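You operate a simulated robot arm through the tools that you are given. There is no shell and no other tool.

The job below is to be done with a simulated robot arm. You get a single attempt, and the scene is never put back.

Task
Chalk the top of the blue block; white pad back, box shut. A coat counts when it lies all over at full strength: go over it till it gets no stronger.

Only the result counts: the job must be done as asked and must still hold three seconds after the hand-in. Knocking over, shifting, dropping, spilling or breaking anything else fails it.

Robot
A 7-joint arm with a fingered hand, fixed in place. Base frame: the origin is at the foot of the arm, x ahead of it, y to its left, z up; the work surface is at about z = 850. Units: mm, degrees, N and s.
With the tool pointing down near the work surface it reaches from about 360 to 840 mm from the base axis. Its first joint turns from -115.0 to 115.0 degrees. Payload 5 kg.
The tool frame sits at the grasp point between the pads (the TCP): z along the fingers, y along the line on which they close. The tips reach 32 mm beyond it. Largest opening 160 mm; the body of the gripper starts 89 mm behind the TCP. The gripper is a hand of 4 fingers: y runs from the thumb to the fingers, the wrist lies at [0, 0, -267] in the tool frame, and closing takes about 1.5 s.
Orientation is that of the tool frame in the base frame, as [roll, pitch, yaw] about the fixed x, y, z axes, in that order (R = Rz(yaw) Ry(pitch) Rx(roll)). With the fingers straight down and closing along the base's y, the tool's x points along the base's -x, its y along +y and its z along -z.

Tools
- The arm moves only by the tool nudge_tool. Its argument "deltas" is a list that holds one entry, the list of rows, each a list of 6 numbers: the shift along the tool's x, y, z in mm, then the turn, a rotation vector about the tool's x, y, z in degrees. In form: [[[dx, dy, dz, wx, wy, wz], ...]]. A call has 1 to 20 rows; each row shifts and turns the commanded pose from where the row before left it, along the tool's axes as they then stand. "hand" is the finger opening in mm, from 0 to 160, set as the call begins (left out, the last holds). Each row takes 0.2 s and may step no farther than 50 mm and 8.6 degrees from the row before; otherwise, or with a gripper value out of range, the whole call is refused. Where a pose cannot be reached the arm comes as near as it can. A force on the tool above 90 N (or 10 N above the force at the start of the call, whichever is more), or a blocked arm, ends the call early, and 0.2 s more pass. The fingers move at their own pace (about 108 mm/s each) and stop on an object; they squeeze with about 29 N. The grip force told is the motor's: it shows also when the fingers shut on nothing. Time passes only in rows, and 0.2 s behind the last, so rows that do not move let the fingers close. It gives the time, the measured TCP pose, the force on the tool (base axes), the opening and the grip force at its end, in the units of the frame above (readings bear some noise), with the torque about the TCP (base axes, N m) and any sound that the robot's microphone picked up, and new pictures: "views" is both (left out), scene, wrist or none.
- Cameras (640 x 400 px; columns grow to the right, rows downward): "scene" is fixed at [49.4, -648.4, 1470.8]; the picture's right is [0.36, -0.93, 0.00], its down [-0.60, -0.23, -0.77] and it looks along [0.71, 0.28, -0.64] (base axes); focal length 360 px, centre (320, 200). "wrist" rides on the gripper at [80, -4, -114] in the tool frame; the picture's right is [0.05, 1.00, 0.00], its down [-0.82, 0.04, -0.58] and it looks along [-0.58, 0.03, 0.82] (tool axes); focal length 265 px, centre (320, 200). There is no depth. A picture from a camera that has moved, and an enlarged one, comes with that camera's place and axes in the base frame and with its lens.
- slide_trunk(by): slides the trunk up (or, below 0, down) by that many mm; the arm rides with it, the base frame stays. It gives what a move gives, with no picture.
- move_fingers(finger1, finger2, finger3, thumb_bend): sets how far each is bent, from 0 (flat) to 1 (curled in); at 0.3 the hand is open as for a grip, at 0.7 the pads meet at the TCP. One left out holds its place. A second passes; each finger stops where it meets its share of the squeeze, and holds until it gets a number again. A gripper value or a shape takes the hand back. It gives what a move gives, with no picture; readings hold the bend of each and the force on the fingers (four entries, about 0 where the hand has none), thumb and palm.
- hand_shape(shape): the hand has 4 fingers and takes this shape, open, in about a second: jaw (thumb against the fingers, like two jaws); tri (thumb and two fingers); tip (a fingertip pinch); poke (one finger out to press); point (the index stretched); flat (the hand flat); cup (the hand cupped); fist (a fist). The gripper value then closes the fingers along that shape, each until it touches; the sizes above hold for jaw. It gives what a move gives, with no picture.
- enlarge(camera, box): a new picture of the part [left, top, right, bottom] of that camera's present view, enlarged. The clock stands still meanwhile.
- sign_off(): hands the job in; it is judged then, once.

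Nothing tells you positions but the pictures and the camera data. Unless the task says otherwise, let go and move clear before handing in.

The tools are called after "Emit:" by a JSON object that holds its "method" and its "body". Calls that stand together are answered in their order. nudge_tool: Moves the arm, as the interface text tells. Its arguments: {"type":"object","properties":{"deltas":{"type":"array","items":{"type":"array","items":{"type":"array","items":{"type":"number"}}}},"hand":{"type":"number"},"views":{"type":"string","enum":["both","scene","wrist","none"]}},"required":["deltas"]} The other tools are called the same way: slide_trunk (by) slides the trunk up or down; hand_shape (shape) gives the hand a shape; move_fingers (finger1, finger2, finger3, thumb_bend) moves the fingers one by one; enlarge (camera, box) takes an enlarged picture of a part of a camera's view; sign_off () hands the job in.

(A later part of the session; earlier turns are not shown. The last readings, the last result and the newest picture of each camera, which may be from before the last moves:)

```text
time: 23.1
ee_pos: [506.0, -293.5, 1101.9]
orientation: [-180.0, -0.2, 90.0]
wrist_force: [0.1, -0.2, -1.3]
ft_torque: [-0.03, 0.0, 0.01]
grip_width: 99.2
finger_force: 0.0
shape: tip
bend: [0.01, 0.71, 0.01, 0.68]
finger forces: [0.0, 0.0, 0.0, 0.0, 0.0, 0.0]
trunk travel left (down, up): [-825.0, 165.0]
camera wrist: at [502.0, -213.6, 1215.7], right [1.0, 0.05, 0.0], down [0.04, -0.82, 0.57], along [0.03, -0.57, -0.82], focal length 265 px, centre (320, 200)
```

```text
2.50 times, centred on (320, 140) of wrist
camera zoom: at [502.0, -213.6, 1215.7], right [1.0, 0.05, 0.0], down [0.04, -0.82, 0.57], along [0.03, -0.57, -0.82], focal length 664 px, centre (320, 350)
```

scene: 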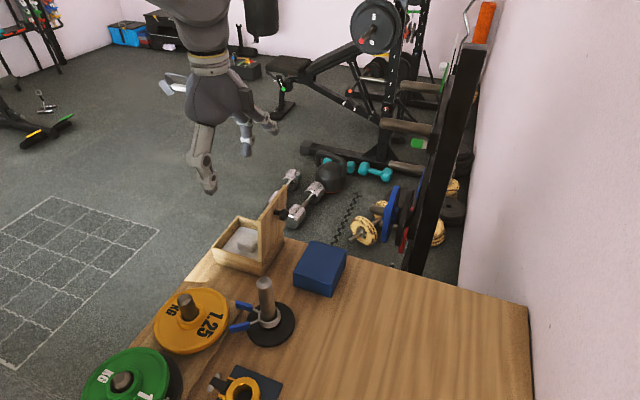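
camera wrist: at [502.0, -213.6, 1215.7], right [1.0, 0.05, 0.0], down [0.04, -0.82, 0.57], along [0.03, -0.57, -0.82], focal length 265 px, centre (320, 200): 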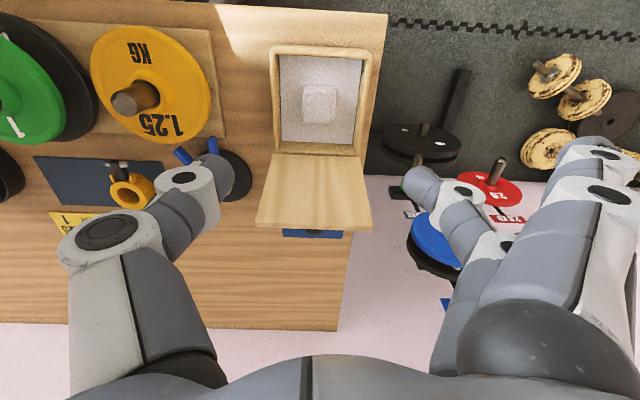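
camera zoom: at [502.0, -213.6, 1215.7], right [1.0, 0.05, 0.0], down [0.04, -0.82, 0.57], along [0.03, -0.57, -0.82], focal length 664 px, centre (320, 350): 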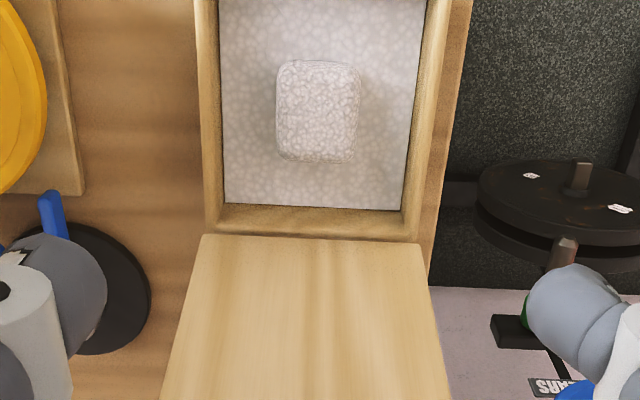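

The pad measures about 41 × 46 mm, centred near (506,-301), with its top near z 888 on a chalk bed. I'll try the three-finger shape for a steadier grip and look at it.

Emit:
{"method": "hand_shape", "body": {"shape": "tri"}}

Emit:
{"method": "nudge_tool", "body": {"deltas": [[[0, 0, 0, 0, 0, 0], [0, 0, 0, 0, 0, 0], [0, 0, 0, 0, 0, 0], [0, 0, 0, 0, 0, 0], [0, 0, 0, 0, 0, 0]]], "hand": 75}}

Emit:
{"method": "enlarge", "body": {"camera": "scene", "box": [140, 50, 320, 220]}}

```text
time: 24.0
ee_pos: [505.2, -293.7, 1102.0]
orientation: [-180.0, -0.2, 90.0]
wrist_force: [-0.4, -0.2, -0.2]
ft_torque: [0.0, 0.02, -0.05]
grip_width: 159.8
finger_force: 0.2
shape: tri
bend: [0.3, 0.3, 0.01, 0.3]
finger forces: [0.0, 0.0, 0.1, 0.0, 0.1, 0.0]
trunk travel left (down, up): [-825.0, 165.0]
```

```text
time: 25.2
ee_pos: [505.5, -294.1, 1101.9]
orientation: [-180.0, -0.2, 90.0]
wrist_force: [1.8, 0.3, -0.7]
ft_torque: [-0.02, 0.04, 0.03]
grip_width: 76.0
finger_force: 0.0
shape: tri
bend: [0.73, 0.73, 0.01, 0.7]
finger forces: [0.0, 0.0, 0.0, 0.1, 0.0, 0.0]
trunk travel left (down, up): [-825.0, 165.0]
camera wrist: at [502.0, -214.0, 1215.6], right [1.0, 0.05, 0.0], down [0.04, -0.82, 0.57], along [0.03, -0.57, -0.82], focal length 265 px, centre (320, 200)
```

scene: 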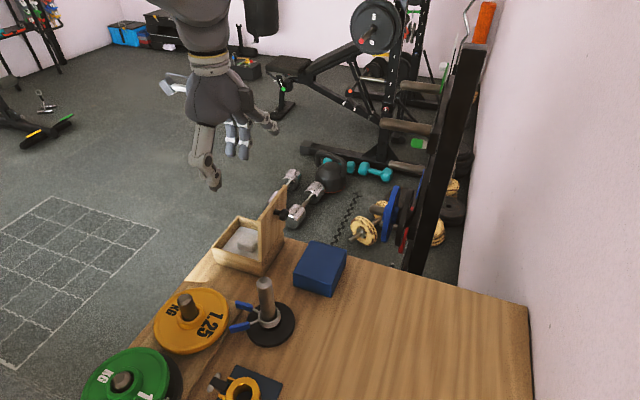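
wrist: 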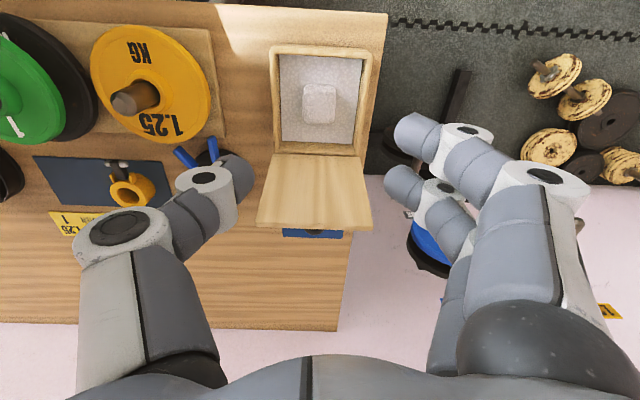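

```text
2.35 times, centred on (230, 135) of scene
camera zoom: at [49.4, -648.4, 1470.8], right [0.36, -0.93, 0.0], down [-0.6, -0.23, -0.77], along [0.71, 0.28, -0.64], focal length 846 px, centre (532, 353)
```

zoom: 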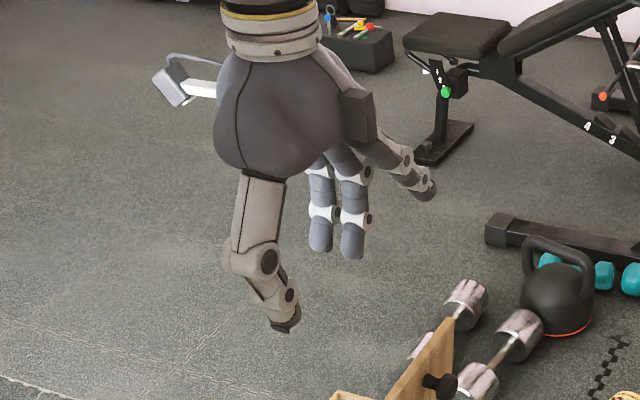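

Finger spacing is about 25 mm, so the symmetric jaw shape with three fingers will hold the pad best. I'll switch to it, centre over the pad and descend partway to measure again.

Emit:
{"method": "hand_shape", "body": {"shape": "jaw"}}

Emit:
{"method": "nudge_tool", "body": {"deltas": [[[-7, 0, 25, 0, 0, 0], [0, 0, 25, 0, 0, 0], [0, 0, 25, 0, 0, 0], [0, 0, 25, 0, 0, 0], [0, 0, 15, 0, 0, 0], [0, 0, 0, 0, 0, 0]]], "hand": 56}}

Emit:
{"method": "enlarge", "body": {"camera": "wrist", "box": [200, 80, 440, 270]}}

Emit:
{"method": "enlarge", "body": {"camera": "scene", "box": [180, 130, 320, 280]}}

```text
time: 26.1
ee_pos: [506.0, -294.5, 1101.7]
orientation: [-179.9, -0.2, 90.0]
wrist_force: [0.3, 0.5, 0.0]
ft_torque: [0.04, 0.0, 0.01]
grip_width: 160.1
finger_force: 0.0
shape: jaw
bend: [0.3, 0.3, 0.3, 0.3]
finger forces: [0.0, 0.0, 0.0, 0.1, 0.0, 0.0]
trunk travel left (down, up): [-825.0, 165.0]
```

```text
time: 27.5
ee_pos: [506.5, -300.6, 985.5]
orientation: [-179.9, -0.1, 89.9]
wrist_force: [-0.7, 0.5, -0.2]
ft_torque: [-0.02, 0.04, 0.02]
grip_width: 56.5
finger_force: 0.0
shape: jaw
bend: [0.73, 0.73, 0.73, 0.7]
finger forces: [0.0, 0.0, 0.0, 0.0, 0.0, 0.0]
trunk travel left (down, up): [-825.0, 165.0]
camera wrist: at [503.0, -220.5, 1100.3], right [1.0, 0.05, 0.0], down [0.04, -0.82, 0.57], along [0.03, -0.57, -0.82], focal length 265 px, centre (320, 200)
```

scene: 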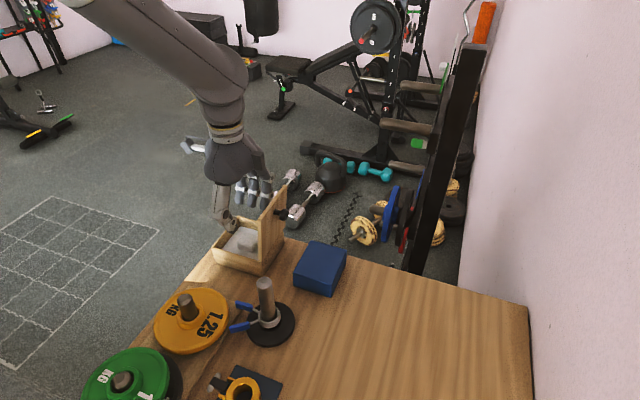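
wrist: 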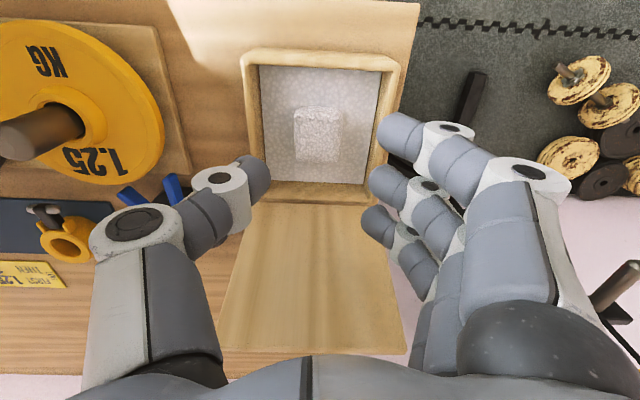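

```text
2.11 times, centred on (320, 175) of wrist
camera zoom: at [503.0, -220.5, 1100.3], right [1.0, 0.05, 0.0], down [0.04, -0.82, 0.57], along [0.03, -0.57, -0.82], focal length 559 px, centre (320, 253)
```

zoom: 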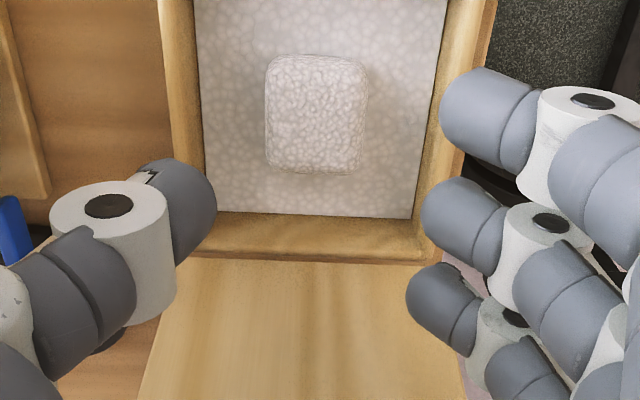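

```text
2.67 times, centred on (250, 205) of scene
camera zoom: at [49.4, -648.4, 1470.8], right [0.36, -0.93, 0.0], down [-0.6, -0.23, -0.77], along [0.71, 0.28, -0.64], focal length 959 px, centre (507, 187)
```

zoom: 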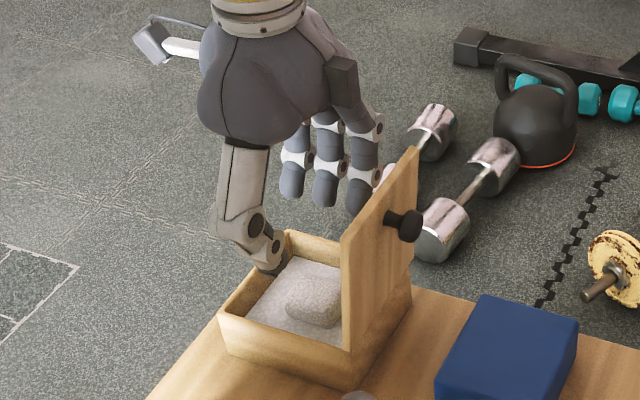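

The pad is centred at about (506,-302) and the jaws straddle it evenly. I'll narrow the opening to 50 and descend so the tips come beside the pad, minding the box rim.

Emit:
{"method": "nudge_tool", "body": {"deltas": [[[-1.5, 0, 20, 0, 0, 0], [0, 0, 20, 0, 0, 0], [0, 0, 15, 0, 0, 0], [0, 0, 8, 0, 0, 0], [0, 0, 4, 0, 0, 0], [0, 0, 3, 0, 0, 0], [0, 0, 0, 0, 0, 0]]], "hand": 51}}

Emit:
{"method": "enlarge", "body": {"camera": "wrist", "box": [200, 80, 440, 270]}}

Emit:
{"method": "enlarge", "body": {"camera": "scene", "box": [190, 180, 300, 290]}}

```text
time: 29.1
ee_pos: [505.8, -301.7, 918.4]
orientation: [179.8, -0.1, 89.9]
wrist_force: [-5.8, -1.2, 23.7]
ft_torque: [-0.07, -0.74, -0.04]
grip_width: 47.8
finger_force: 0.0
shape: jaw
bend: [0.74, 0.74, 0.74, 0.7]
finger forces: [7.0, 7.0, 7.0, 0.0, 3.6, 0.0]
trunk travel left (down, up): [-825.0, 165.0]
camera wrist: at [501.7, -221.4, 1031.7], right [1.0, 0.05, 0.0], down [0.04, -0.82, 0.58], along [0.03, -0.58, -0.82], focal length 265 px, centre (320, 200)
```

scene: 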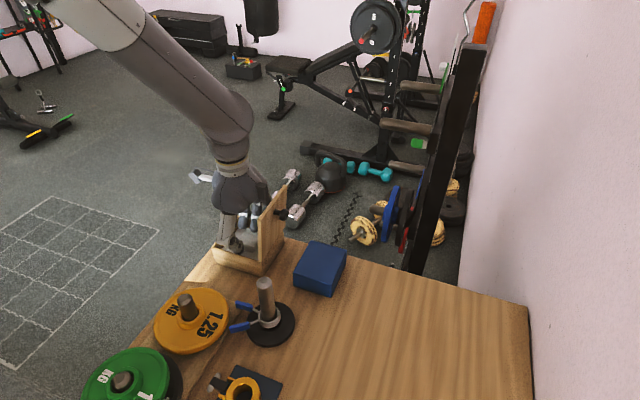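
wrist: 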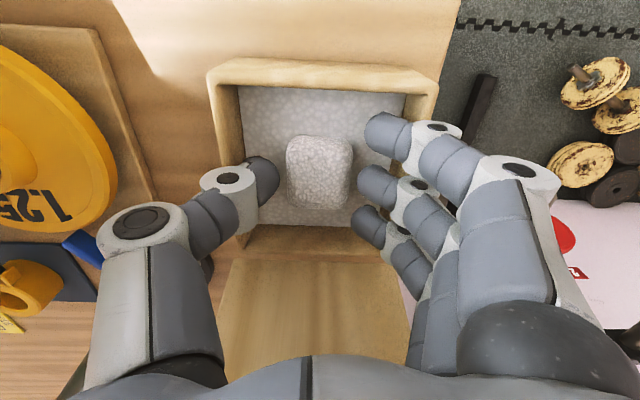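

```text
2.11 times, centred on (320, 175) of wrist
camera zoom: at [501.7, -221.4, 1031.7], right [1.0, 0.05, 0.0], down [0.04, -0.82, 0.58], along [0.03, -0.58, -0.82], focal length 559 px, centre (320, 253)
```

zoom: 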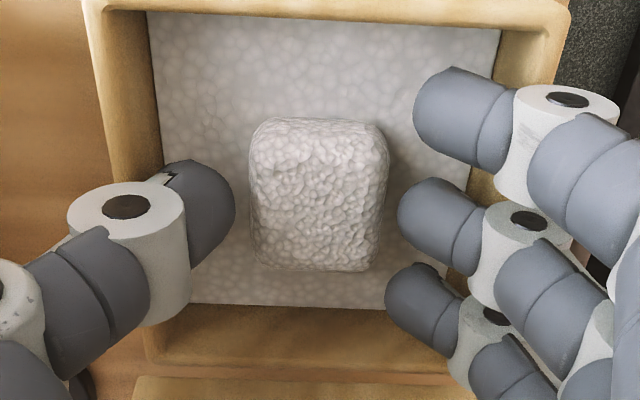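

```text
3.64 times, centred on (245, 235) of scene
camera zoom: at [49.4, -648.4, 1470.8], right [0.36, -0.93, 0.0], down [-0.6, -0.23, -0.77], along [0.71, 0.28, -0.64], focal length 1307 px, centre (593, 73)
```

zoom: 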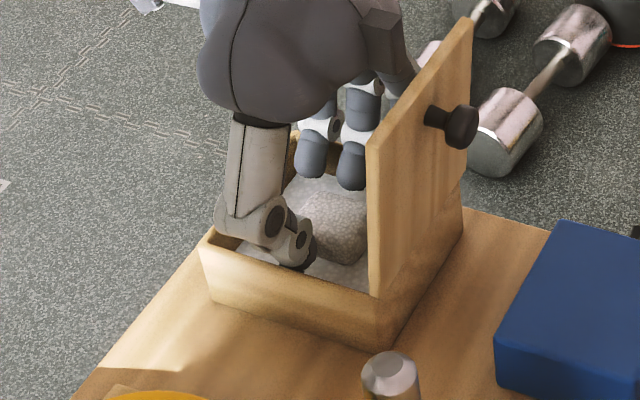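

The outer sides of the fingers touch the box rim with about 24 N. I'll rise 5 mm, narrow to just wider than the pad, and see.

Emit:
{"method": "nudge_tool", "body": {"deltas": [[[0, 0, -3, 0, 0, 0], [0, 0, -3, 0, 0, 0], [0, 0, 0, 0, 0, 0]]], "hand": 51, "views": "none"}}

Emit:
{"method": "nudge_tool", "body": {"deltas": [[[0, 0, 0, 0, 0, 0], [0, 0, 0, 0, 0, 0], [0, 0, 0, 0, 0, 0]]], "hand": 43}}

Emit:
{"method": "enlarge", "body": {"camera": "wrist", "box": [200, 80, 440, 270]}}

```text
time: 29.9
ee_pos: [506.8, -299.9, 920.9]
orientation: [-180.0, -0.2, 90.1]
wrist_force: [-2.9, 0.9, 1.9]
ft_torque: [0.0, 0.02, 0.01]
grip_width: 49.4
finger_force: 0.0
shape: jaw
bend: [0.74, 0.74, 0.74, 0.7]
finger forces: [1.0, 1.2, 1.2, 0.0, 0.0, 0.0]
trunk travel left (down, up): [-825.0, 165.0]
```

```text
time: 30.7
ee_pos: [507.5, -301.1, 921.8]
orientation: [179.9, -0.2, 89.9]
wrist_force: [-0.1, 0.4, -0.2]
ft_torque: [0.01, 0.02, 0.0]
grip_width: 43.5
finger_force: 0.0
shape: jaw
bend: [0.73, 0.73, 0.73, 0.7]
finger forces: [0.2, 0.1, 0.0, 0.1, 0.0, 0.0]
trunk travel left (down, up): [-825.0, 165.0]
camera wrist: at [503.5, -221.6, 1036.1], right [1.0, 0.05, 0.0], down [0.04, -0.82, 0.57], along [0.03, -0.57, -0.82], focal length 265 px, centre (320, 200)
```

scene: 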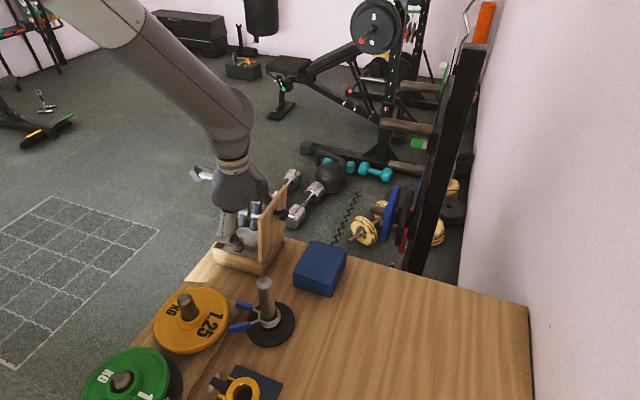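
wrist: 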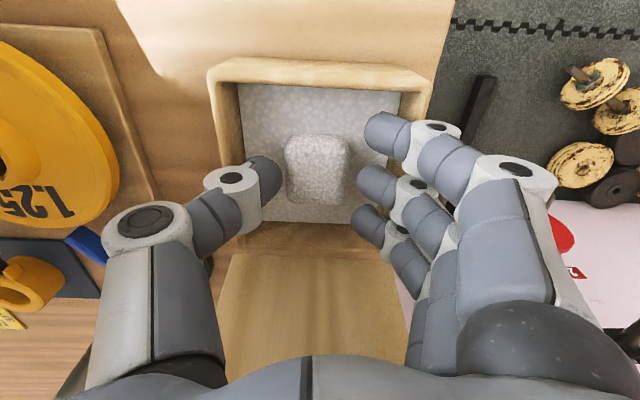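

```text
2.11 times, centred on (320, 175) of wrist
camera zoom: at [503.5, -221.6, 1036.1], right [1.0, 0.05, 0.0], down [0.04, -0.82, 0.57], along [0.03, -0.57, -0.82], focal length 559 px, centre (320, 253)
```

zoom: 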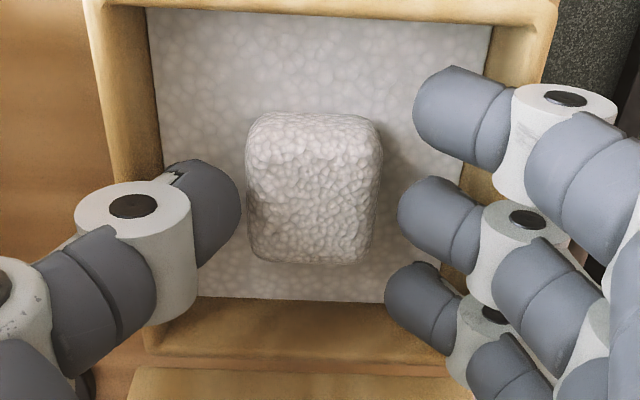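

The tips are level with the pad's top. I'll shift 1 mm toward -x and descend in small steps with the narrower opening.

Emit:
{"method": "nudge_tool", "body": {"deltas": [[[0, -1, 2, 0, 0, 0], [0, 0, 2, 0, 0, 0], [0, 0, 2, 0, 0, 0], [0, 0, 0, 0, 0, 0]]], "hand": 43, "views": "wrist"}}

```text
time: 31.7
ee_pos: [505.1, -301.2, 917.3]
orientation: [180.0, -0.2, 90.0]
wrist_force: [-3.9, 0.2, 9.2]
ft_torque: [0.0, -0.36, -0.07]
grip_width: 42.5
finger_force: 0.1
shape: jaw
bend: [0.74, 0.74, 0.74, 0.7]
finger forces: [2.9, 3.0, 3.1, 0.0, 0.0, 0.1]
trunk travel left (down, up): [-825.0, 165.0]
camera wrist: at [501.9, -221.9, 1031.1], right [1.0, 0.05, 0.0], down [0.04, -0.82, 0.58], along [0.03, -0.57, -0.82], focal length 265 px, centre (320, 200)
```

wrist: 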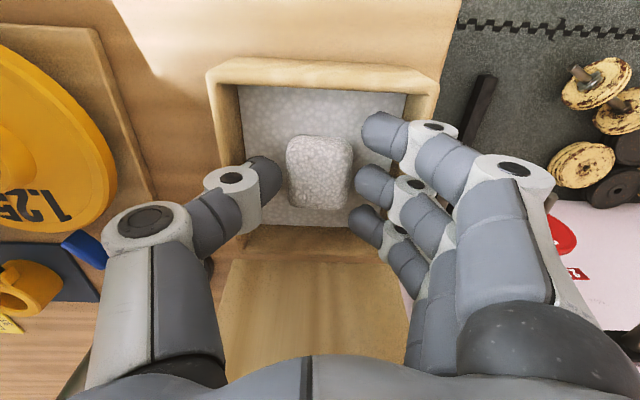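

Only the finger row touches the rim now. I'll narrow to 40 and creep down a bit more.

Emit:
{"method": "nudge_tool", "body": {"deltas": [[[0, 0, -2, 0, 0, 0], [0, 0, 0, 0, 0, 0], [0, -1, 1, 0, 0, 0], [0, 0, 2, 0, 0, 0], [0, 0, 2, 0, 0, 0], [0, 0, 0, 0, 0, 0]]], "hand": 40, "views": "wrist"}}

Emit:
{"method": "enlarge", "body": {"camera": "wrist", "box": [200, 80, 440, 270]}}

Emit:
{"method": "enlarge", "body": {"camera": "scene", "box": [200, 190, 290, 280]}}

```text
time: 33.1
ee_pos: [504.0, -301.1, 915.1]
orientation: [179.8, -0.2, 89.9]
wrist_force: [-3.7, 0.6, 12.4]
ft_torque: [0.05, -0.47, 0.0]
grip_width: 40.2
finger_force: 0.1
shape: jaw
bend: [0.73, 0.74, 0.74, 0.7]
finger forces: [3.3, 5.2, 3.6, 0.1, 0.5, 0.1]
trunk travel left (down, up): [-825.0, 165.0]
camera wrist: at [500.7, -222.0, 1028.7], right [1.0, 0.05, 0.0], down [0.04, -0.82, 0.58], along [0.03, -0.57, -0.82], focal length 265 px, centre (320, 200)
```

wrist: 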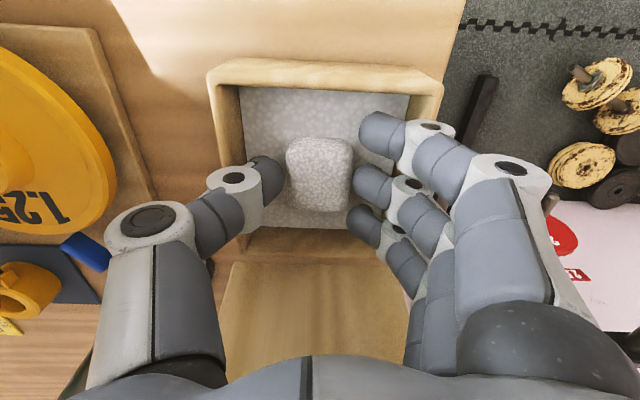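

```text
2.11 times, centred on (320, 175) of wrist
camera zoom: at [500.7, -222.0, 1028.7], right [1.0, 0.05, 0.0], down [0.04, -0.82, 0.58], along [0.03, -0.57, -0.82], focal length 559 px, centre (320, 253)
```

zoom: 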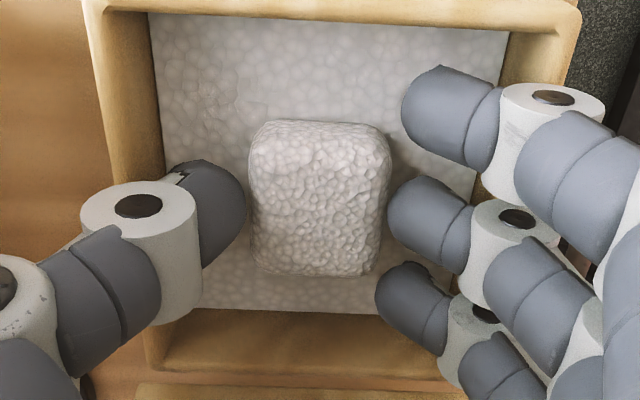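

```text
4.44 times, centred on (245, 235) of scene
camera zoom: at [49.4, -648.4, 1470.8], right [0.36, -0.93, 0.0], down [-0.6, -0.23, -0.77], along [0.71, 0.28, -0.64], focal length 1598 px, centre (653, 44)
```

zoom: 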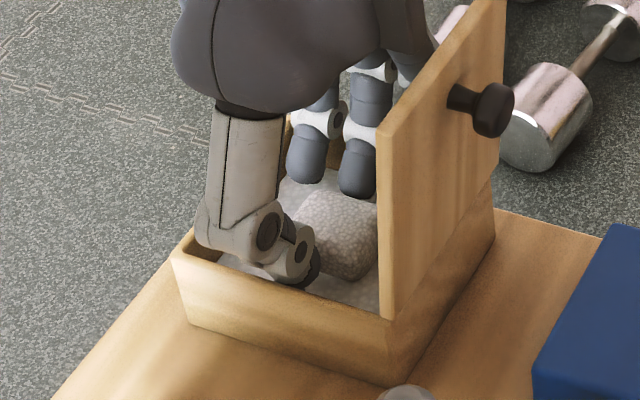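

The middle finger seems to touch the pad now. I'll close the grip and check.

Emit:
{"method": "nudge_tool", "body": {"deltas": [[[0, 0, 0, 0, 0, 0], [0, 0, 0, 0, 0, 0], [0, 0, 0, 0, 0, 0], [0, 0, 0, 0, 0, 0]]], "hand": 15, "views": "wrist"}}

Emit:
{"method": "enlarge", "body": {"camera": "wrist", "box": [200, 80, 440, 270]}}

Emit:
{"method": "enlarge", "body": {"camera": "scene", "box": [200, 190, 290, 280]}}

```text
time: 34.1
ee_pos: [503.1, -300.9, 915.4]
orientation: [-179.9, -0.3, 89.9]
wrist_force: [-7.3, -0.1, 7.4]
ft_torque: [-0.05, -0.2, -0.05]
grip_width: 31.3
finger_force: 28.5
shape: jaw
bend: [0.75, 0.73, 0.73, 0.7]
finger forces: [0.0, 22.1, 10.6, 0.1, 27.4, 0.0]
trunk travel left (down, up): [-825.0, 165.0]
camera wrist: at [500.3, -222.0, 1028.1], right [1.0, 0.05, 0.0], down [0.04, -0.82, 0.57], along [0.03, -0.57, -0.82], focal length 265 px, centre (320, 200)
```

wrist: 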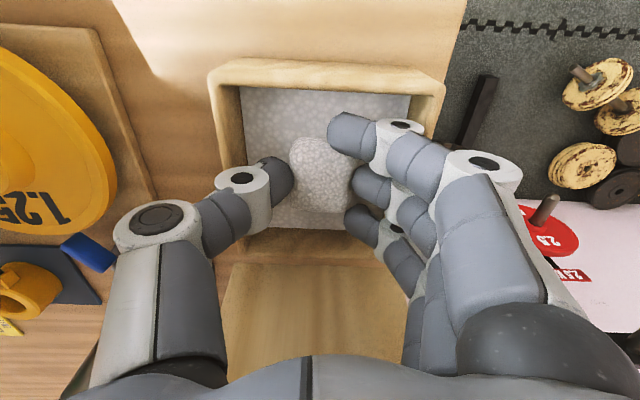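

```text
2.11 times, centred on (320, 175) of wrist
camera zoom: at [500.3, -222.0, 1028.1], right [1.0, 0.05, 0.0], down [0.04, -0.82, 0.57], along [0.03, -0.57, -0.82], focal length 559 px, centre (320, 253)
```

zoom: 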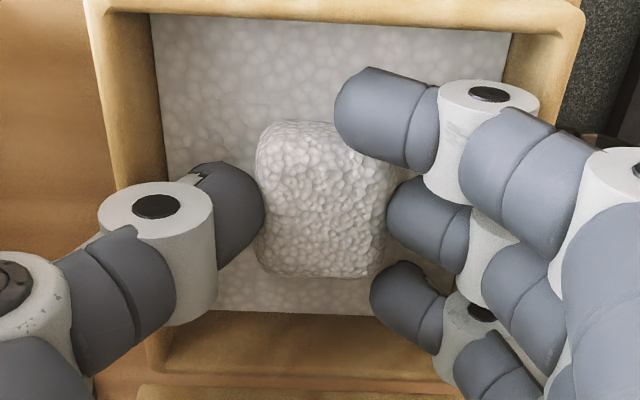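

```text
4.44 times, centred on (245, 235) of scene
camera zoom: at [49.4, -648.4, 1470.8], right [0.36, -0.93, 0.0], down [-0.6, -0.23, -0.77], along [0.71, 0.28, -0.64], focal length 1598 px, centre (653, 44)
```

zoom: 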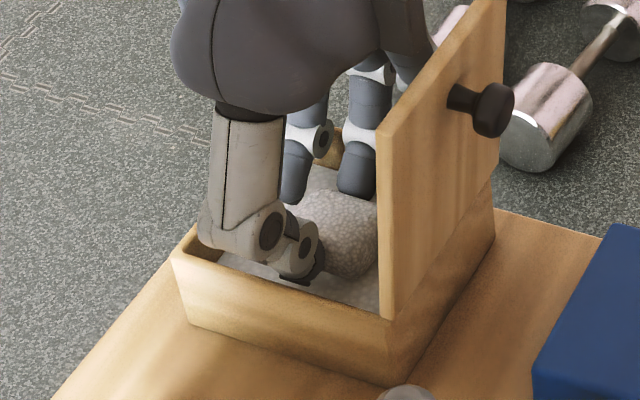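

Thumb, middle and third finger hold the pad with about 27 N. I'll test-lift a few mm.

Emit:
{"method": "nudge_tool", "body": {"deltas": [[[0, 0, -3, 0, 0, 0], [0, 0, -3, 0, 0, 0], [0, 0, -4, 0, 0, 0], [0, 0, -5, 0, 0, 0], [0, 0, 0, 0, 0, 0]]], "hand": 15, "views": "wrist"}}

Emit:
{"method": "enlarge", "body": {"camera": "wrist", "box": [200, 80, 440, 270]}}

Emit:
{"method": "enlarge", "body": {"camera": "scene", "box": [200, 190, 290, 280]}}

```text
time: 35.3
ee_pos: [505.9, -301.5, 927.5]
orientation: [179.9, -0.3, 90.0]
wrist_force: [-0.7, 0.9, -1.0]
ft_torque: [0.03, -0.01, 0.0]
grip_width: 30.2
finger_force: 28.8
shape: jaw
bend: [0.75, 0.72, 0.72, 0.7]
finger forces: [0.1, 13.1, 12.5, 0.0, 24.8, 0.0]
trunk travel left (down, up): [-825.0, 165.0]
camera wrist: at [501.7, -221.7, 1041.4], right [1.0, 0.05, 0.0], down [0.04, -0.82, 0.57], along [0.03, -0.57, -0.82], focal length 265 px, centre (320, 200)
```

wrist: 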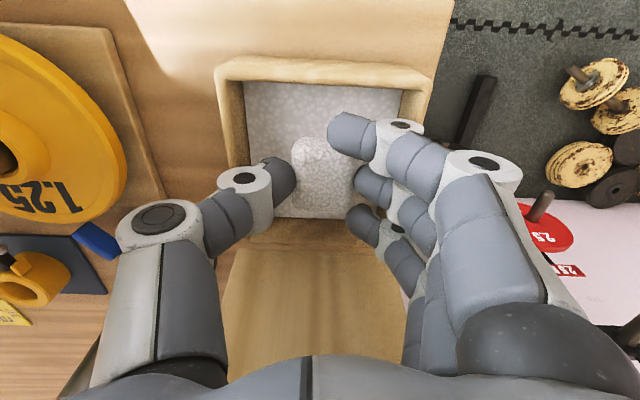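

```text
2.11 times, centred on (320, 175) of wrist
camera zoom: at [501.7, -221.7, 1041.4], right [1.0, 0.05, 0.0], down [0.04, -0.82, 0.57], along [0.03, -0.57, -0.82], focal length 559 px, centre (320, 253)
```

zoom: 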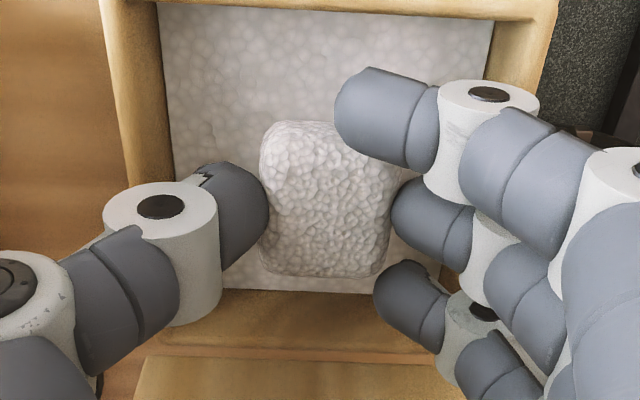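

```text
4.44 times, centred on (245, 235) of scene
camera zoom: at [49.4, -648.4, 1470.8], right [0.36, -0.93, 0.0], down [-0.6, -0.23, -0.77], along [0.71, 0.28, -0.64], focal length 1598 px, centre (653, 44)
```

zoom: 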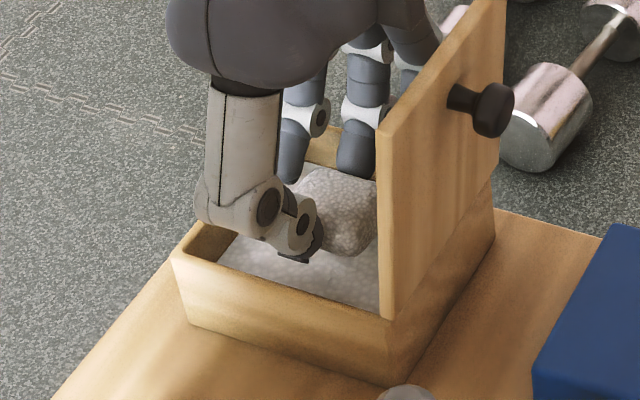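

The pad has come up with the hand. I'll lift it over the open lid and carry it above the blue block, where I can also re-grip it deeper without the rim in the way.

Emit:
{"method": "nudge_tool", "body": {"deltas": [[[0, 0, -12, 0, 0, 0], [0, 0, -18, 0, 0, 0], [0, 0, -20, 0, 0, 0], [0, 0, -20, 0, 0, 0], [0, 0, -20, 0, 0, 0], [0, 0, -20, 0, 0, 0], [0, 0, -20, 0, 0, 0], [0, 0, -20, 0, 0, 0], [0, 0, -20, 0, 0, 0], [0, 0, -10, 0, 0, 0], [0, 0, 0, 0, 0, 0]]], "hand": 15}}

Emit:
{"method": "enlarge", "body": {"camera": "wrist", "box": [200, 80, 440, 270]}}

Emit:
{"method": "enlarge", "body": {"camera": "scene", "box": [180, 100, 340, 260]}}

```text
time: 37.7
ee_pos: [505.6, -302.2, 1108.3]
orientation: [-180.0, -0.2, 90.1]
wrist_force: [0.0, 0.3, -0.7]
ft_torque: [-0.03, -0.02, 0.01]
grip_width: 29.9
finger_force: 29.4
shape: jaw
bend: [0.75, 0.72, 0.72, 0.7]
finger forces: [0.1, 13.2, 12.6, 0.0, 24.7, 0.0]
trunk travel left (down, up): [-825.0, 165.0]
camera wrist: at [501.5, -223.2, 1222.1], right [1.0, 0.05, 0.0], down [0.04, -0.82, 0.57], along [0.03, -0.57, -0.82], focal length 265 px, centre (320, 200)
```

scene: 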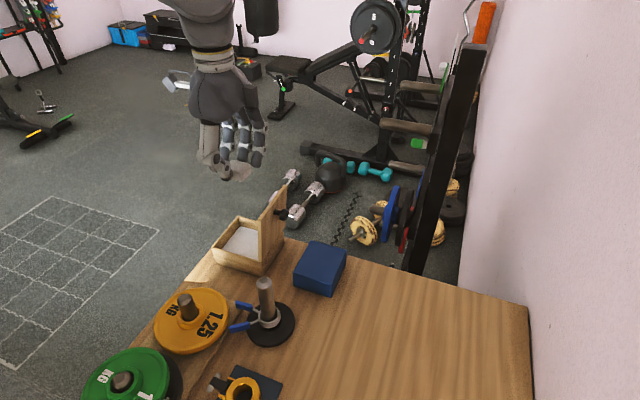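
wrist: 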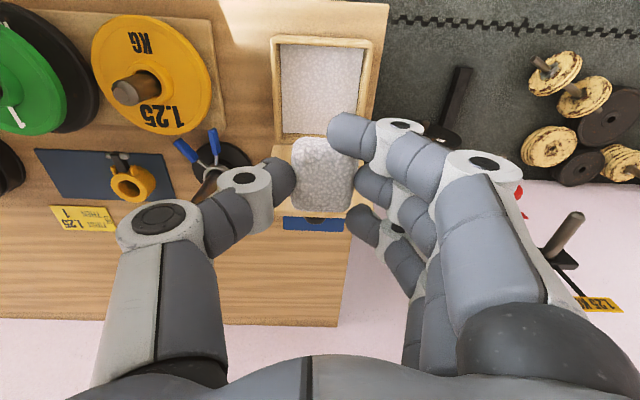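

```text
2.11 times, centred on (320, 175) of wrist
camera zoom: at [501.5, -223.2, 1222.1], right [1.0, 0.05, 0.0], down [0.04, -0.82, 0.57], along [0.03, -0.57, -0.82], focal length 559 px, centre (320, 253)
```

zoom: 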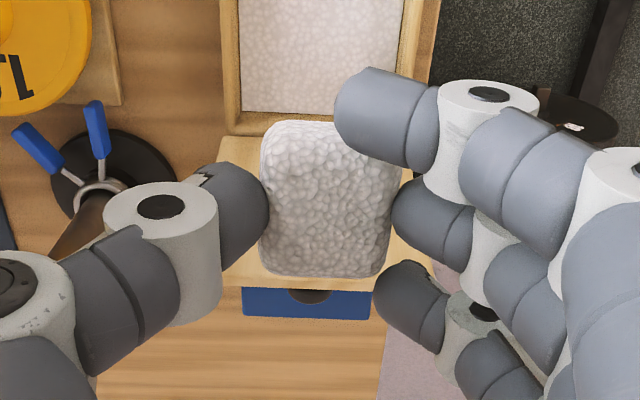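

```text
2.50 times, centred on (260, 180) of scene
camera zoom: at [49.4, -648.4, 1470.8], right [0.36, -0.93, 0.0], down [-0.6, -0.23, -0.77], along [0.71, 0.28, -0.64], focal length 899 px, centre (470, 250)
```

zoom: 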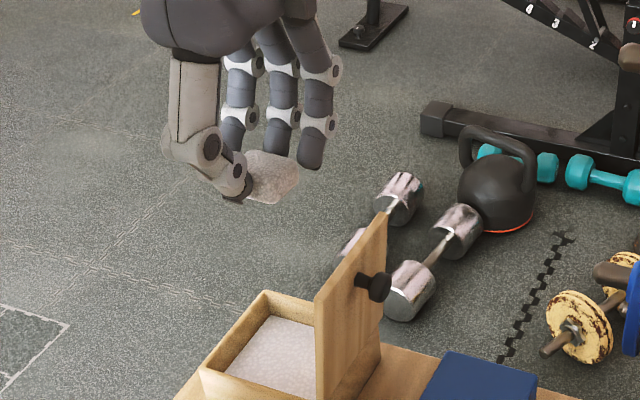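

The pad is held well. Moving over the lid to above the block centre.

Emit:
{"method": "nudge_tool", "body": {"deltas": [[[-15, 0, 0, 0, 0, 0], [-20, 0, 0, 0, 0, 0], [-20, 0, 0, 0, 0, 0], [-20, 0, 0, 0, 0, 0], [-20, -2, 0, 0, 0, 0], [-20, -2, 0, 0, 0, 0], [-20, 0, 0, 0, 0, 0], [-20, 0, 0, 0, 0, 0], [-15, 0, 0, 0, 0, 0], [0, 0, 0, 0, 0, 0]]], "hand": 15}}

Emit:
{"method": "enlarge", "body": {"camera": "scene", "box": [220, 120, 380, 300]}}

Emit:
{"method": "enlarge", "body": {"camera": "wrist", "box": [200, 0, 440, 270]}}

```text
time: 39.9
ee_pos: [500.7, -471.3, 1109.5]
orientation: [179.9, -0.2, 90.0]
wrist_force: [-0.6, -0.1, 0.0]
ft_torque: [0.01, -0.01, -0.01]
grip_width: 30.1
finger_force: 28.8
shape: jaw
bend: [0.75, 0.72, 0.72, 0.7]
finger forces: [0.0, 13.1, 12.5, 0.0, 24.7, 0.0]
trunk travel left (down, up): [-825.0, 165.0]
camera wrist: at [496.9, -391.4, 1222.0], right [1.0, 0.05, 0.0], down [0.04, -0.82, 0.57], along [0.03, -0.57, -0.82], focal length 265 px, centre (320, 200)
```

scene: 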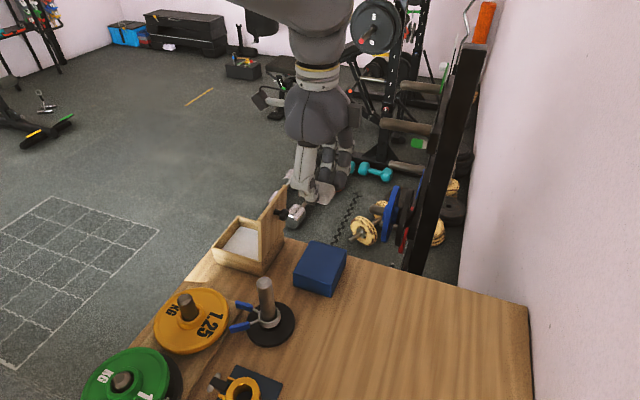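
wrist: 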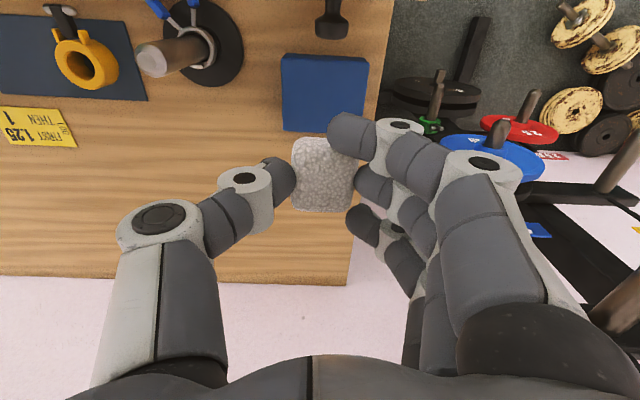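

```text
2.22 times, centred on (300, 210) of scene
camera zoom: at [49.4, -648.4, 1470.8], right [0.36, -0.93, 0.0], down [-0.6, -0.23, -0.77], along [0.71, 0.28, -0.64], focal length 799 px, centre (364, 178)
```

zoom: 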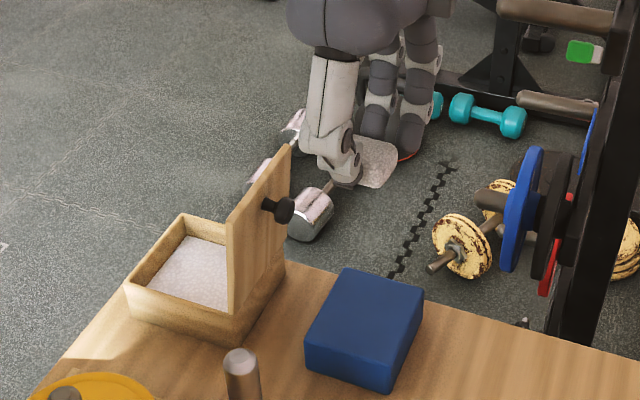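

```text
1.48 times, centred on (320, 135) of wrist
camera zoom: at [496.9, -391.4, 1222.0], right [1.0, 0.05, 0.0], down [0.04, -0.82, 0.57], along [0.03, -0.57, -0.82], focal length 393 px, centre (320, 296)
```

zoom: 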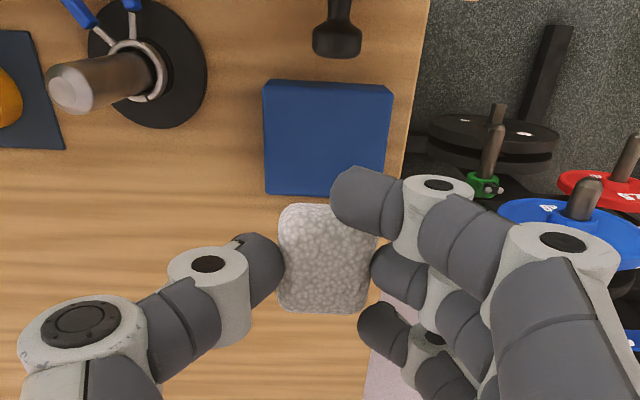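

I'm above the block, holding the pad. I'll enlarge the block precisely to pin down its edges before touching it.

Emit:
{"method": "enlarge", "body": {"camera": "wrist", "box": [270, 40, 390, 150]}}

Emit:
{"method": "enlarge", "body": {"camera": "scene", "box": [285, 230, 355, 300]}}

```text
3.64 times, centred on (330, 95) of wrist
camera zoom: at [496.9, -391.4, 1222.0], right [1.0, 0.05, 0.0], down [0.04, -0.82, 0.57], along [0.03, -0.57, -0.82], focal length 965 px, centre (284, 582)
```

zoom: 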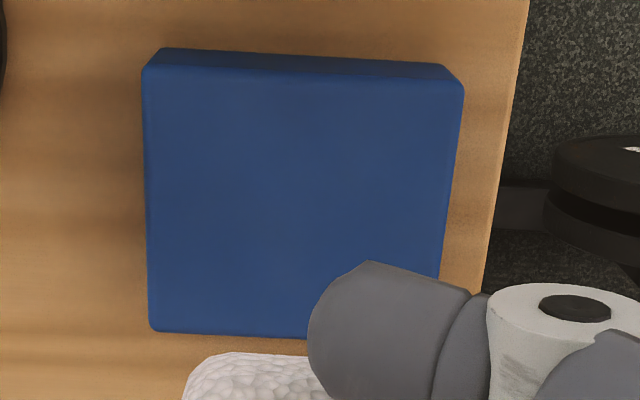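

```text
5.71 times, centred on (320, 265) of scene
camera zoom: at [49.4, -648.4, 1470.8], right [0.36, -0.93, 0.0], down [-0.6, -0.23, -0.77], along [0.71, 0.28, -0.64], focal length 2054 px, centre (320, -171)
```

zoom: 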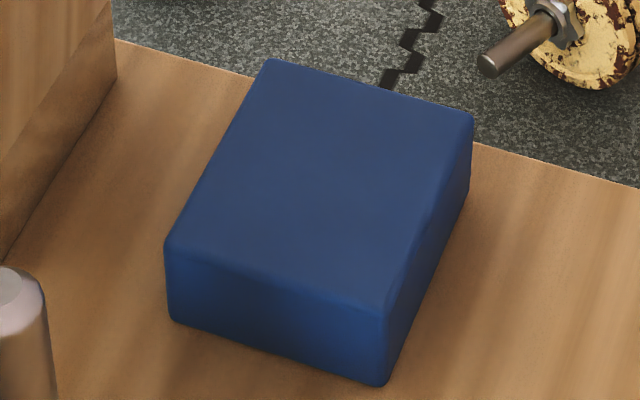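

The block top spans about x 455–551, y -513 to -433, at z ≈ 900. I'll lower the pad toward its centre, then creep until contact.

Emit:
{"method": "nudge_tool", "body": {"deltas": [[[-1, 2, 20, 0, 0, 0], [0, 0, 25, 0, 0, 0], [0, 0, 25, 0, 0, 0], [0, 0, 25, 0, 0, 0], [0, 0, 20, 0, 0, 0], [0, 0, 15, 0, 0, 0], [0, 0, 0, 0, 0, 0]]], "hand": 15}}

Emit:
{"method": "enlarge", "body": {"camera": "scene", "box": [240, 150, 380, 300]}}

```text
time: 41.5
ee_pos: [502.1, -473.4, 977.5]
orientation: [-180.0, -0.2, 90.0]
wrist_force: [0.2, 0.3, -0.6]
ft_torque: [0.0, -0.03, -0.01]
grip_width: 30.0
finger_force: 28.9
shape: jaw
bend: [0.75, 0.72, 0.72, 0.7]
finger forces: [0.0, 13.1, 12.6, 0.0, 24.7, 0.1]
trunk travel left (down, up): [-825.0, 165.0]
camera wrist: at [499.1, -393.4, 1090.8], right [1.0, 0.05, 0.0], down [0.04, -0.82, 0.57], along [0.03, -0.57, -0.82], focal length 265 px, centre (320, 200)
```

scene: 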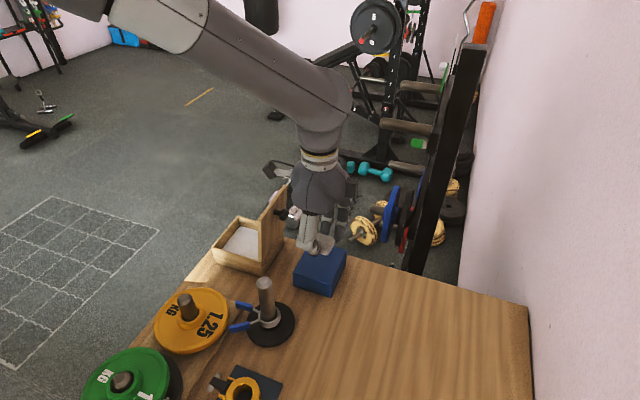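
wrist: 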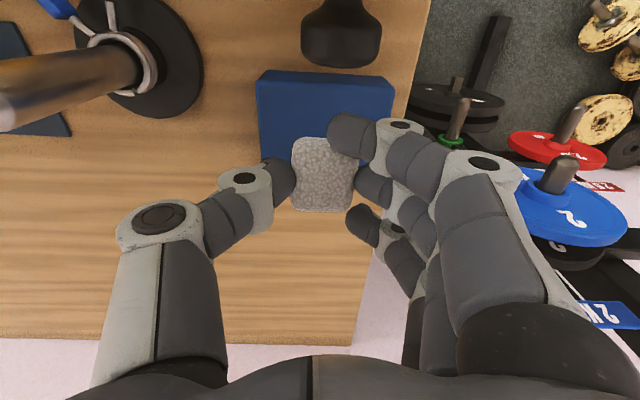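

```text
2.67 times, centred on (310, 225) of scene
camera zoom: at [49.4, -648.4, 1470.8], right [0.36, -0.93, 0.0], down [-0.6, -0.23, -0.77], along [0.71, 0.28, -0.64], focal length 959 px, centre (347, 133)
```

zoom: 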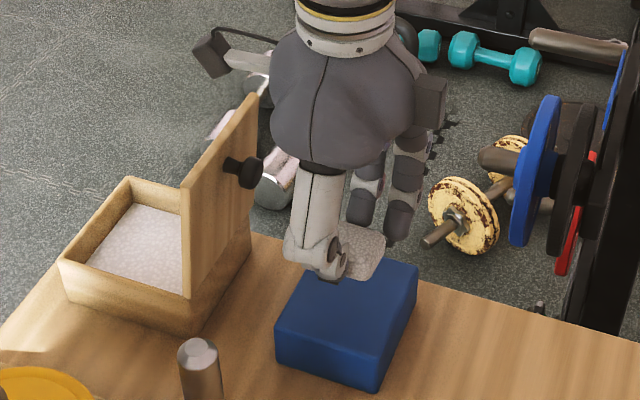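

Clear of the lid. Creeping down until the pad touches the block.

Emit:
{"method": "nudge_tool", "body": {"deltas": [[[0, 0, 10, 0, 0, 0], [0, 0, 6, 0, 0, 0], [0, 0, 4, 0, 0, 0], [0, 0, 0, 0, 0, 0]]], "hand": 15, "views": "none"}}

Emit:
{"method": "enlarge", "body": {"camera": "scene", "box": [270, 200, 370, 300]}}

```text
time: 42.5
ee_pos: [502.7, -472.1, 957.6]
orientation: [180.0, -0.2, 90.0]
wrist_force: [0.6, -0.1, -0.2]
ft_torque: [-0.01, -0.02, -0.03]
grip_width: 29.8
finger_force: 29.2
shape: jaw
bend: [0.75, 0.72, 0.72, 0.7]
finger forces: [0.0, 13.1, 12.6, 0.1, 24.8, 0.1]
trunk travel left (down, up): [-825.0, 165.0]
```

```text
4.00 times, centred on (320, 250) of scene
camera zoom: at [49.4, -648.4, 1470.8], right [0.36, -0.93, 0.0], down [-0.6, -0.23, -0.77], along [0.71, 0.28, -0.64], focal length 1438 px, centre (320, 0)
```

zoom: 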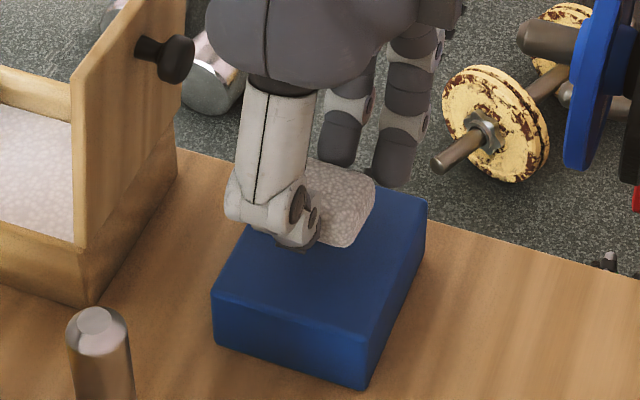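

No contact yet at TCP z 957. Continuing down in 2 mm steps.

Emit:
{"method": "nudge_tool", "body": {"deltas": [[[0, 0, 2, 0, 0, 0], [0, 0, 2, 0, 0, 0], [0, 0, 0, 0, 0, 0]]], "hand": 15, "views": "none"}}

Emit:
{"method": "nudge_tool", "body": {"deltas": [[[0, 0, 2, 0, 0, 0], [0, 0, 0, 0, 0, 0]]], "hand": 15, "views": "none"}}

Emit:
{"method": "nudge_tool", "body": {"deltas": [[[0, 0, 2, 0, 0, 0], [0, 0, 0, 0, 0, 0]]], "hand": 15, "views": "none"}}

Emit:
{"method": "enlarge", "body": {"camera": "scene", "box": [270, 200, 370, 300]}}

```text
time: 43.3
ee_pos: [501.7, -473.0, 953.0]
orientation: [-179.9, -0.2, 90.0]
wrist_force: [0.0, -0.2, -0.4]
ft_torque: [-0.03, -0.01, 0.01]
grip_width: 30.1
finger_force: 28.6
shape: jaw
bend: [0.75, 0.72, 0.72, 0.7]
finger forces: [0.1, 13.2, 12.6, 0.0, 24.7, 0.1]
trunk travel left (down, up): [-825.0, 165.0]
```

```text
time: 43.9
ee_pos: [503.8, -470.7, 950.5]
orientation: [180.0, -0.2, 90.0]
wrist_force: [-0.3, 0.1, -0.5]
ft_torque: [0.0, 0.03, -0.05]
grip_width: 29.8
finger_force: 29.2
shape: jaw
bend: [0.75, 0.72, 0.72, 0.7]
finger forces: [0.1, 13.1, 12.6, 0.0, 24.8, 0.1]
trunk travel left (down, up): [-825.0, 165.0]
```

```text
time: 44.5
ee_pos: [503.3, -473.0, 948.6]
orientation: [-179.9, -0.2, 90.1]
wrist_force: [-0.1, -0.1, -2.0]
ft_torque: [0.0, -0.01, 0.0]
grip_width: 29.6
finger_force: 28.8
shape: jaw
bend: [0.75, 0.72, 0.72, 0.7]
finger forces: [0.0, 13.1, 12.6, 0.0, 24.6, 0.1]
trunk travel left (down, up): [-825.0, 165.0]
```

```text
4.00 times, centred on (320, 250) of scene
camera zoom: at [49.4, -648.4, 1470.8], right [0.36, -0.93, 0.0], down [-0.6, -0.23, -0.77], along [0.71, 0.28, -0.64], focal length 1438 px, centre (320, 0)
```

zoom: 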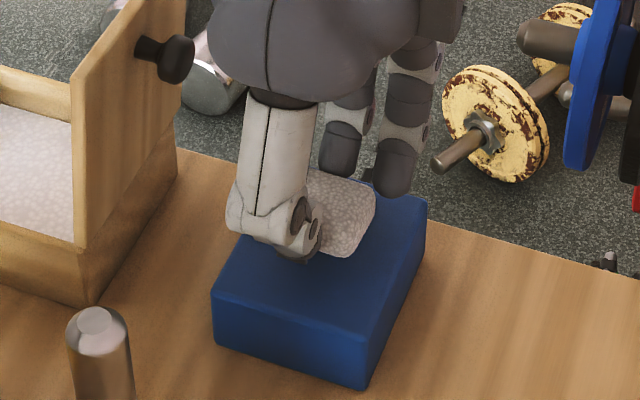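

Still no contact at 948.6; continuing gently.

Emit:
{"method": "nudge_tool", "body": {"deltas": [[[0, 0, 2, 0, 0, 0], [0, 0, 0, 0, 0, 0]]], "hand": 15, "views": "none"}}

Emit:
{"method": "nudge_tool", "body": {"deltas": [[[0, 0, 2, 0, 0, 0], [0, 0, 0, 0, 0, 0]]], "hand": 15, "views": "none"}}

Emit:
{"method": "enlarge", "body": {"camera": "scene", "box": [270, 200, 370, 300]}}

```text
time: 45.1
ee_pos: [502.1, -473.2, 947.3]
orientation: [-180.0, -0.3, 90.1]
wrist_force: [-0.1, -0.7, -0.1]
ft_torque: [0.01, -0.01, -0.02]
grip_width: 30.1
finger_force: 28.9
shape: jaw
bend: [0.75, 0.72, 0.72, 0.7]
finger forces: [0.0, 13.1, 12.6, 0.0, 24.8, 0.0]
trunk travel left (down, up): [-825.0, 165.0]
```

```text
time: 45.7
ee_pos: [503.5, -472.7, 945.7]
orientation: [-179.9, -0.2, 89.9]
wrist_force: [0.0, -0.3, 0.4]
ft_torque: [0.0, -0.01, 0.03]
grip_width: 29.9
finger_force: 28.8
shape: jaw
bend: [0.75, 0.72, 0.72, 0.7]
finger forces: [0.0, 13.1, 12.6, 0.1, 24.7, 0.1]
trunk travel left (down, up): [-825.0, 165.0]
```

```text
4.00 times, centred on (320, 250) of scene
camera zoom: at [49.4, -648.4, 1470.8], right [0.36, -0.93, 0.0], down [-0.6, -0.23, -0.77], along [0.71, 0.28, -0.64], focal length 1438 px, centre (320, 0)
```

zoom: 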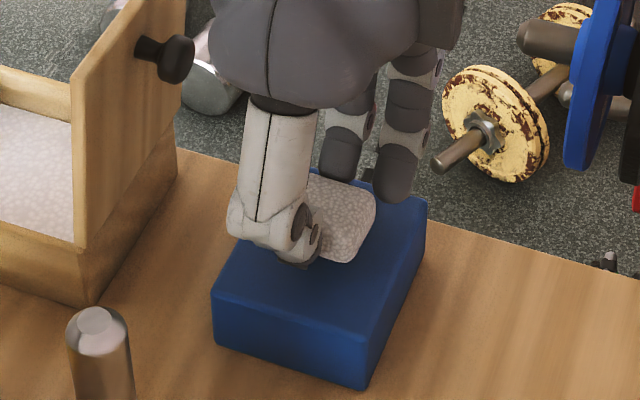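

Still free. Continuing in small steps.

Emit:
{"method": "nudge_tool", "body": {"deltas": [[[0, 0, 1.5, 0, 0, 0], [0, 0, 0, 0, 0, 0]]], "hand": 15, "views": "none"}}

Emit:
{"method": "nudge_tool", "body": {"deltas": [[[0, 0, 1.5, 0, 0, 0], [0, 0, 0, 0, 0, 0]]], "hand": 15, "views": "none"}}

Emit:
{"method": "nudge_tool", "body": {"deltas": [[[0, 0, 1.5, 0, 0, 0], [0, 0, 0, 0, 0, 0]]], "hand": 15, "views": "none"}}

Emit:
{"method": "enlarge", "body": {"camera": "scene", "box": [270, 200, 370, 300]}}

```text
time: 46.3
ee_pos: [503.9, -473.0, 944.2]
orientation: [-179.9, -0.3, 90.0]
wrist_force: [0.2, -0.3, 0.1]
ft_torque: [0.0, 0.03, 0.02]
grip_width: 30.0
finger_force: 28.8
shape: jaw
bend: [0.75, 0.72, 0.72, 0.7]
finger forces: [0.0, 13.0, 12.6, 0.0, 24.7, 0.0]
trunk travel left (down, up): [-825.0, 165.0]
```

```text
time: 46.9
ee_pos: [502.4, -472.6, 942.0]
orientation: [-180.0, -0.2, 90.0]
wrist_force: [-1.0, 0.2, 1.0]
ft_torque: [-0.02, -0.02, -0.02]
grip_width: 29.9
finger_force: 29.2
shape: jaw
bend: [0.75, 0.72, 0.72, 0.7]
finger forces: [0.1, 13.1, 12.6, 0.1, 24.7, 0.0]
trunk travel left (down, up): [-825.0, 165.0]
```

```text
time: 47.5
ee_pos: [503.1, -472.5, 941.1]
orientation: [-179.9, -0.2, 90.0]
wrist_force: [0.0, 0.3, -0.3]
ft_torque: [-0.01, 0.0, 0.07]
grip_width: 29.8
finger_force: 28.6
shape: jaw
bend: [0.75, 0.72, 0.72, 0.7]
finger forces: [0.0, 13.1, 12.6, 0.1, 24.7, 0.0]
trunk travel left (down, up): [-825.0, 165.0]
```

```text
4.00 times, centred on (320, 250) of scene
camera zoom: at [49.4, -648.4, 1470.8], right [0.36, -0.93, 0.0], down [-0.6, -0.23, -0.77], along [0.71, 0.28, -0.64], focal length 1438 px, centre (320, 0)
```

zoom: 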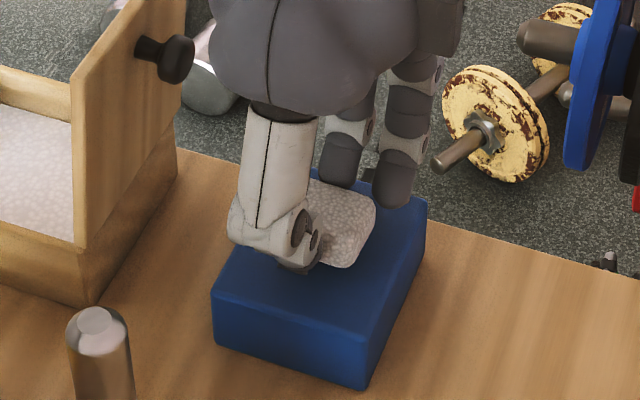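

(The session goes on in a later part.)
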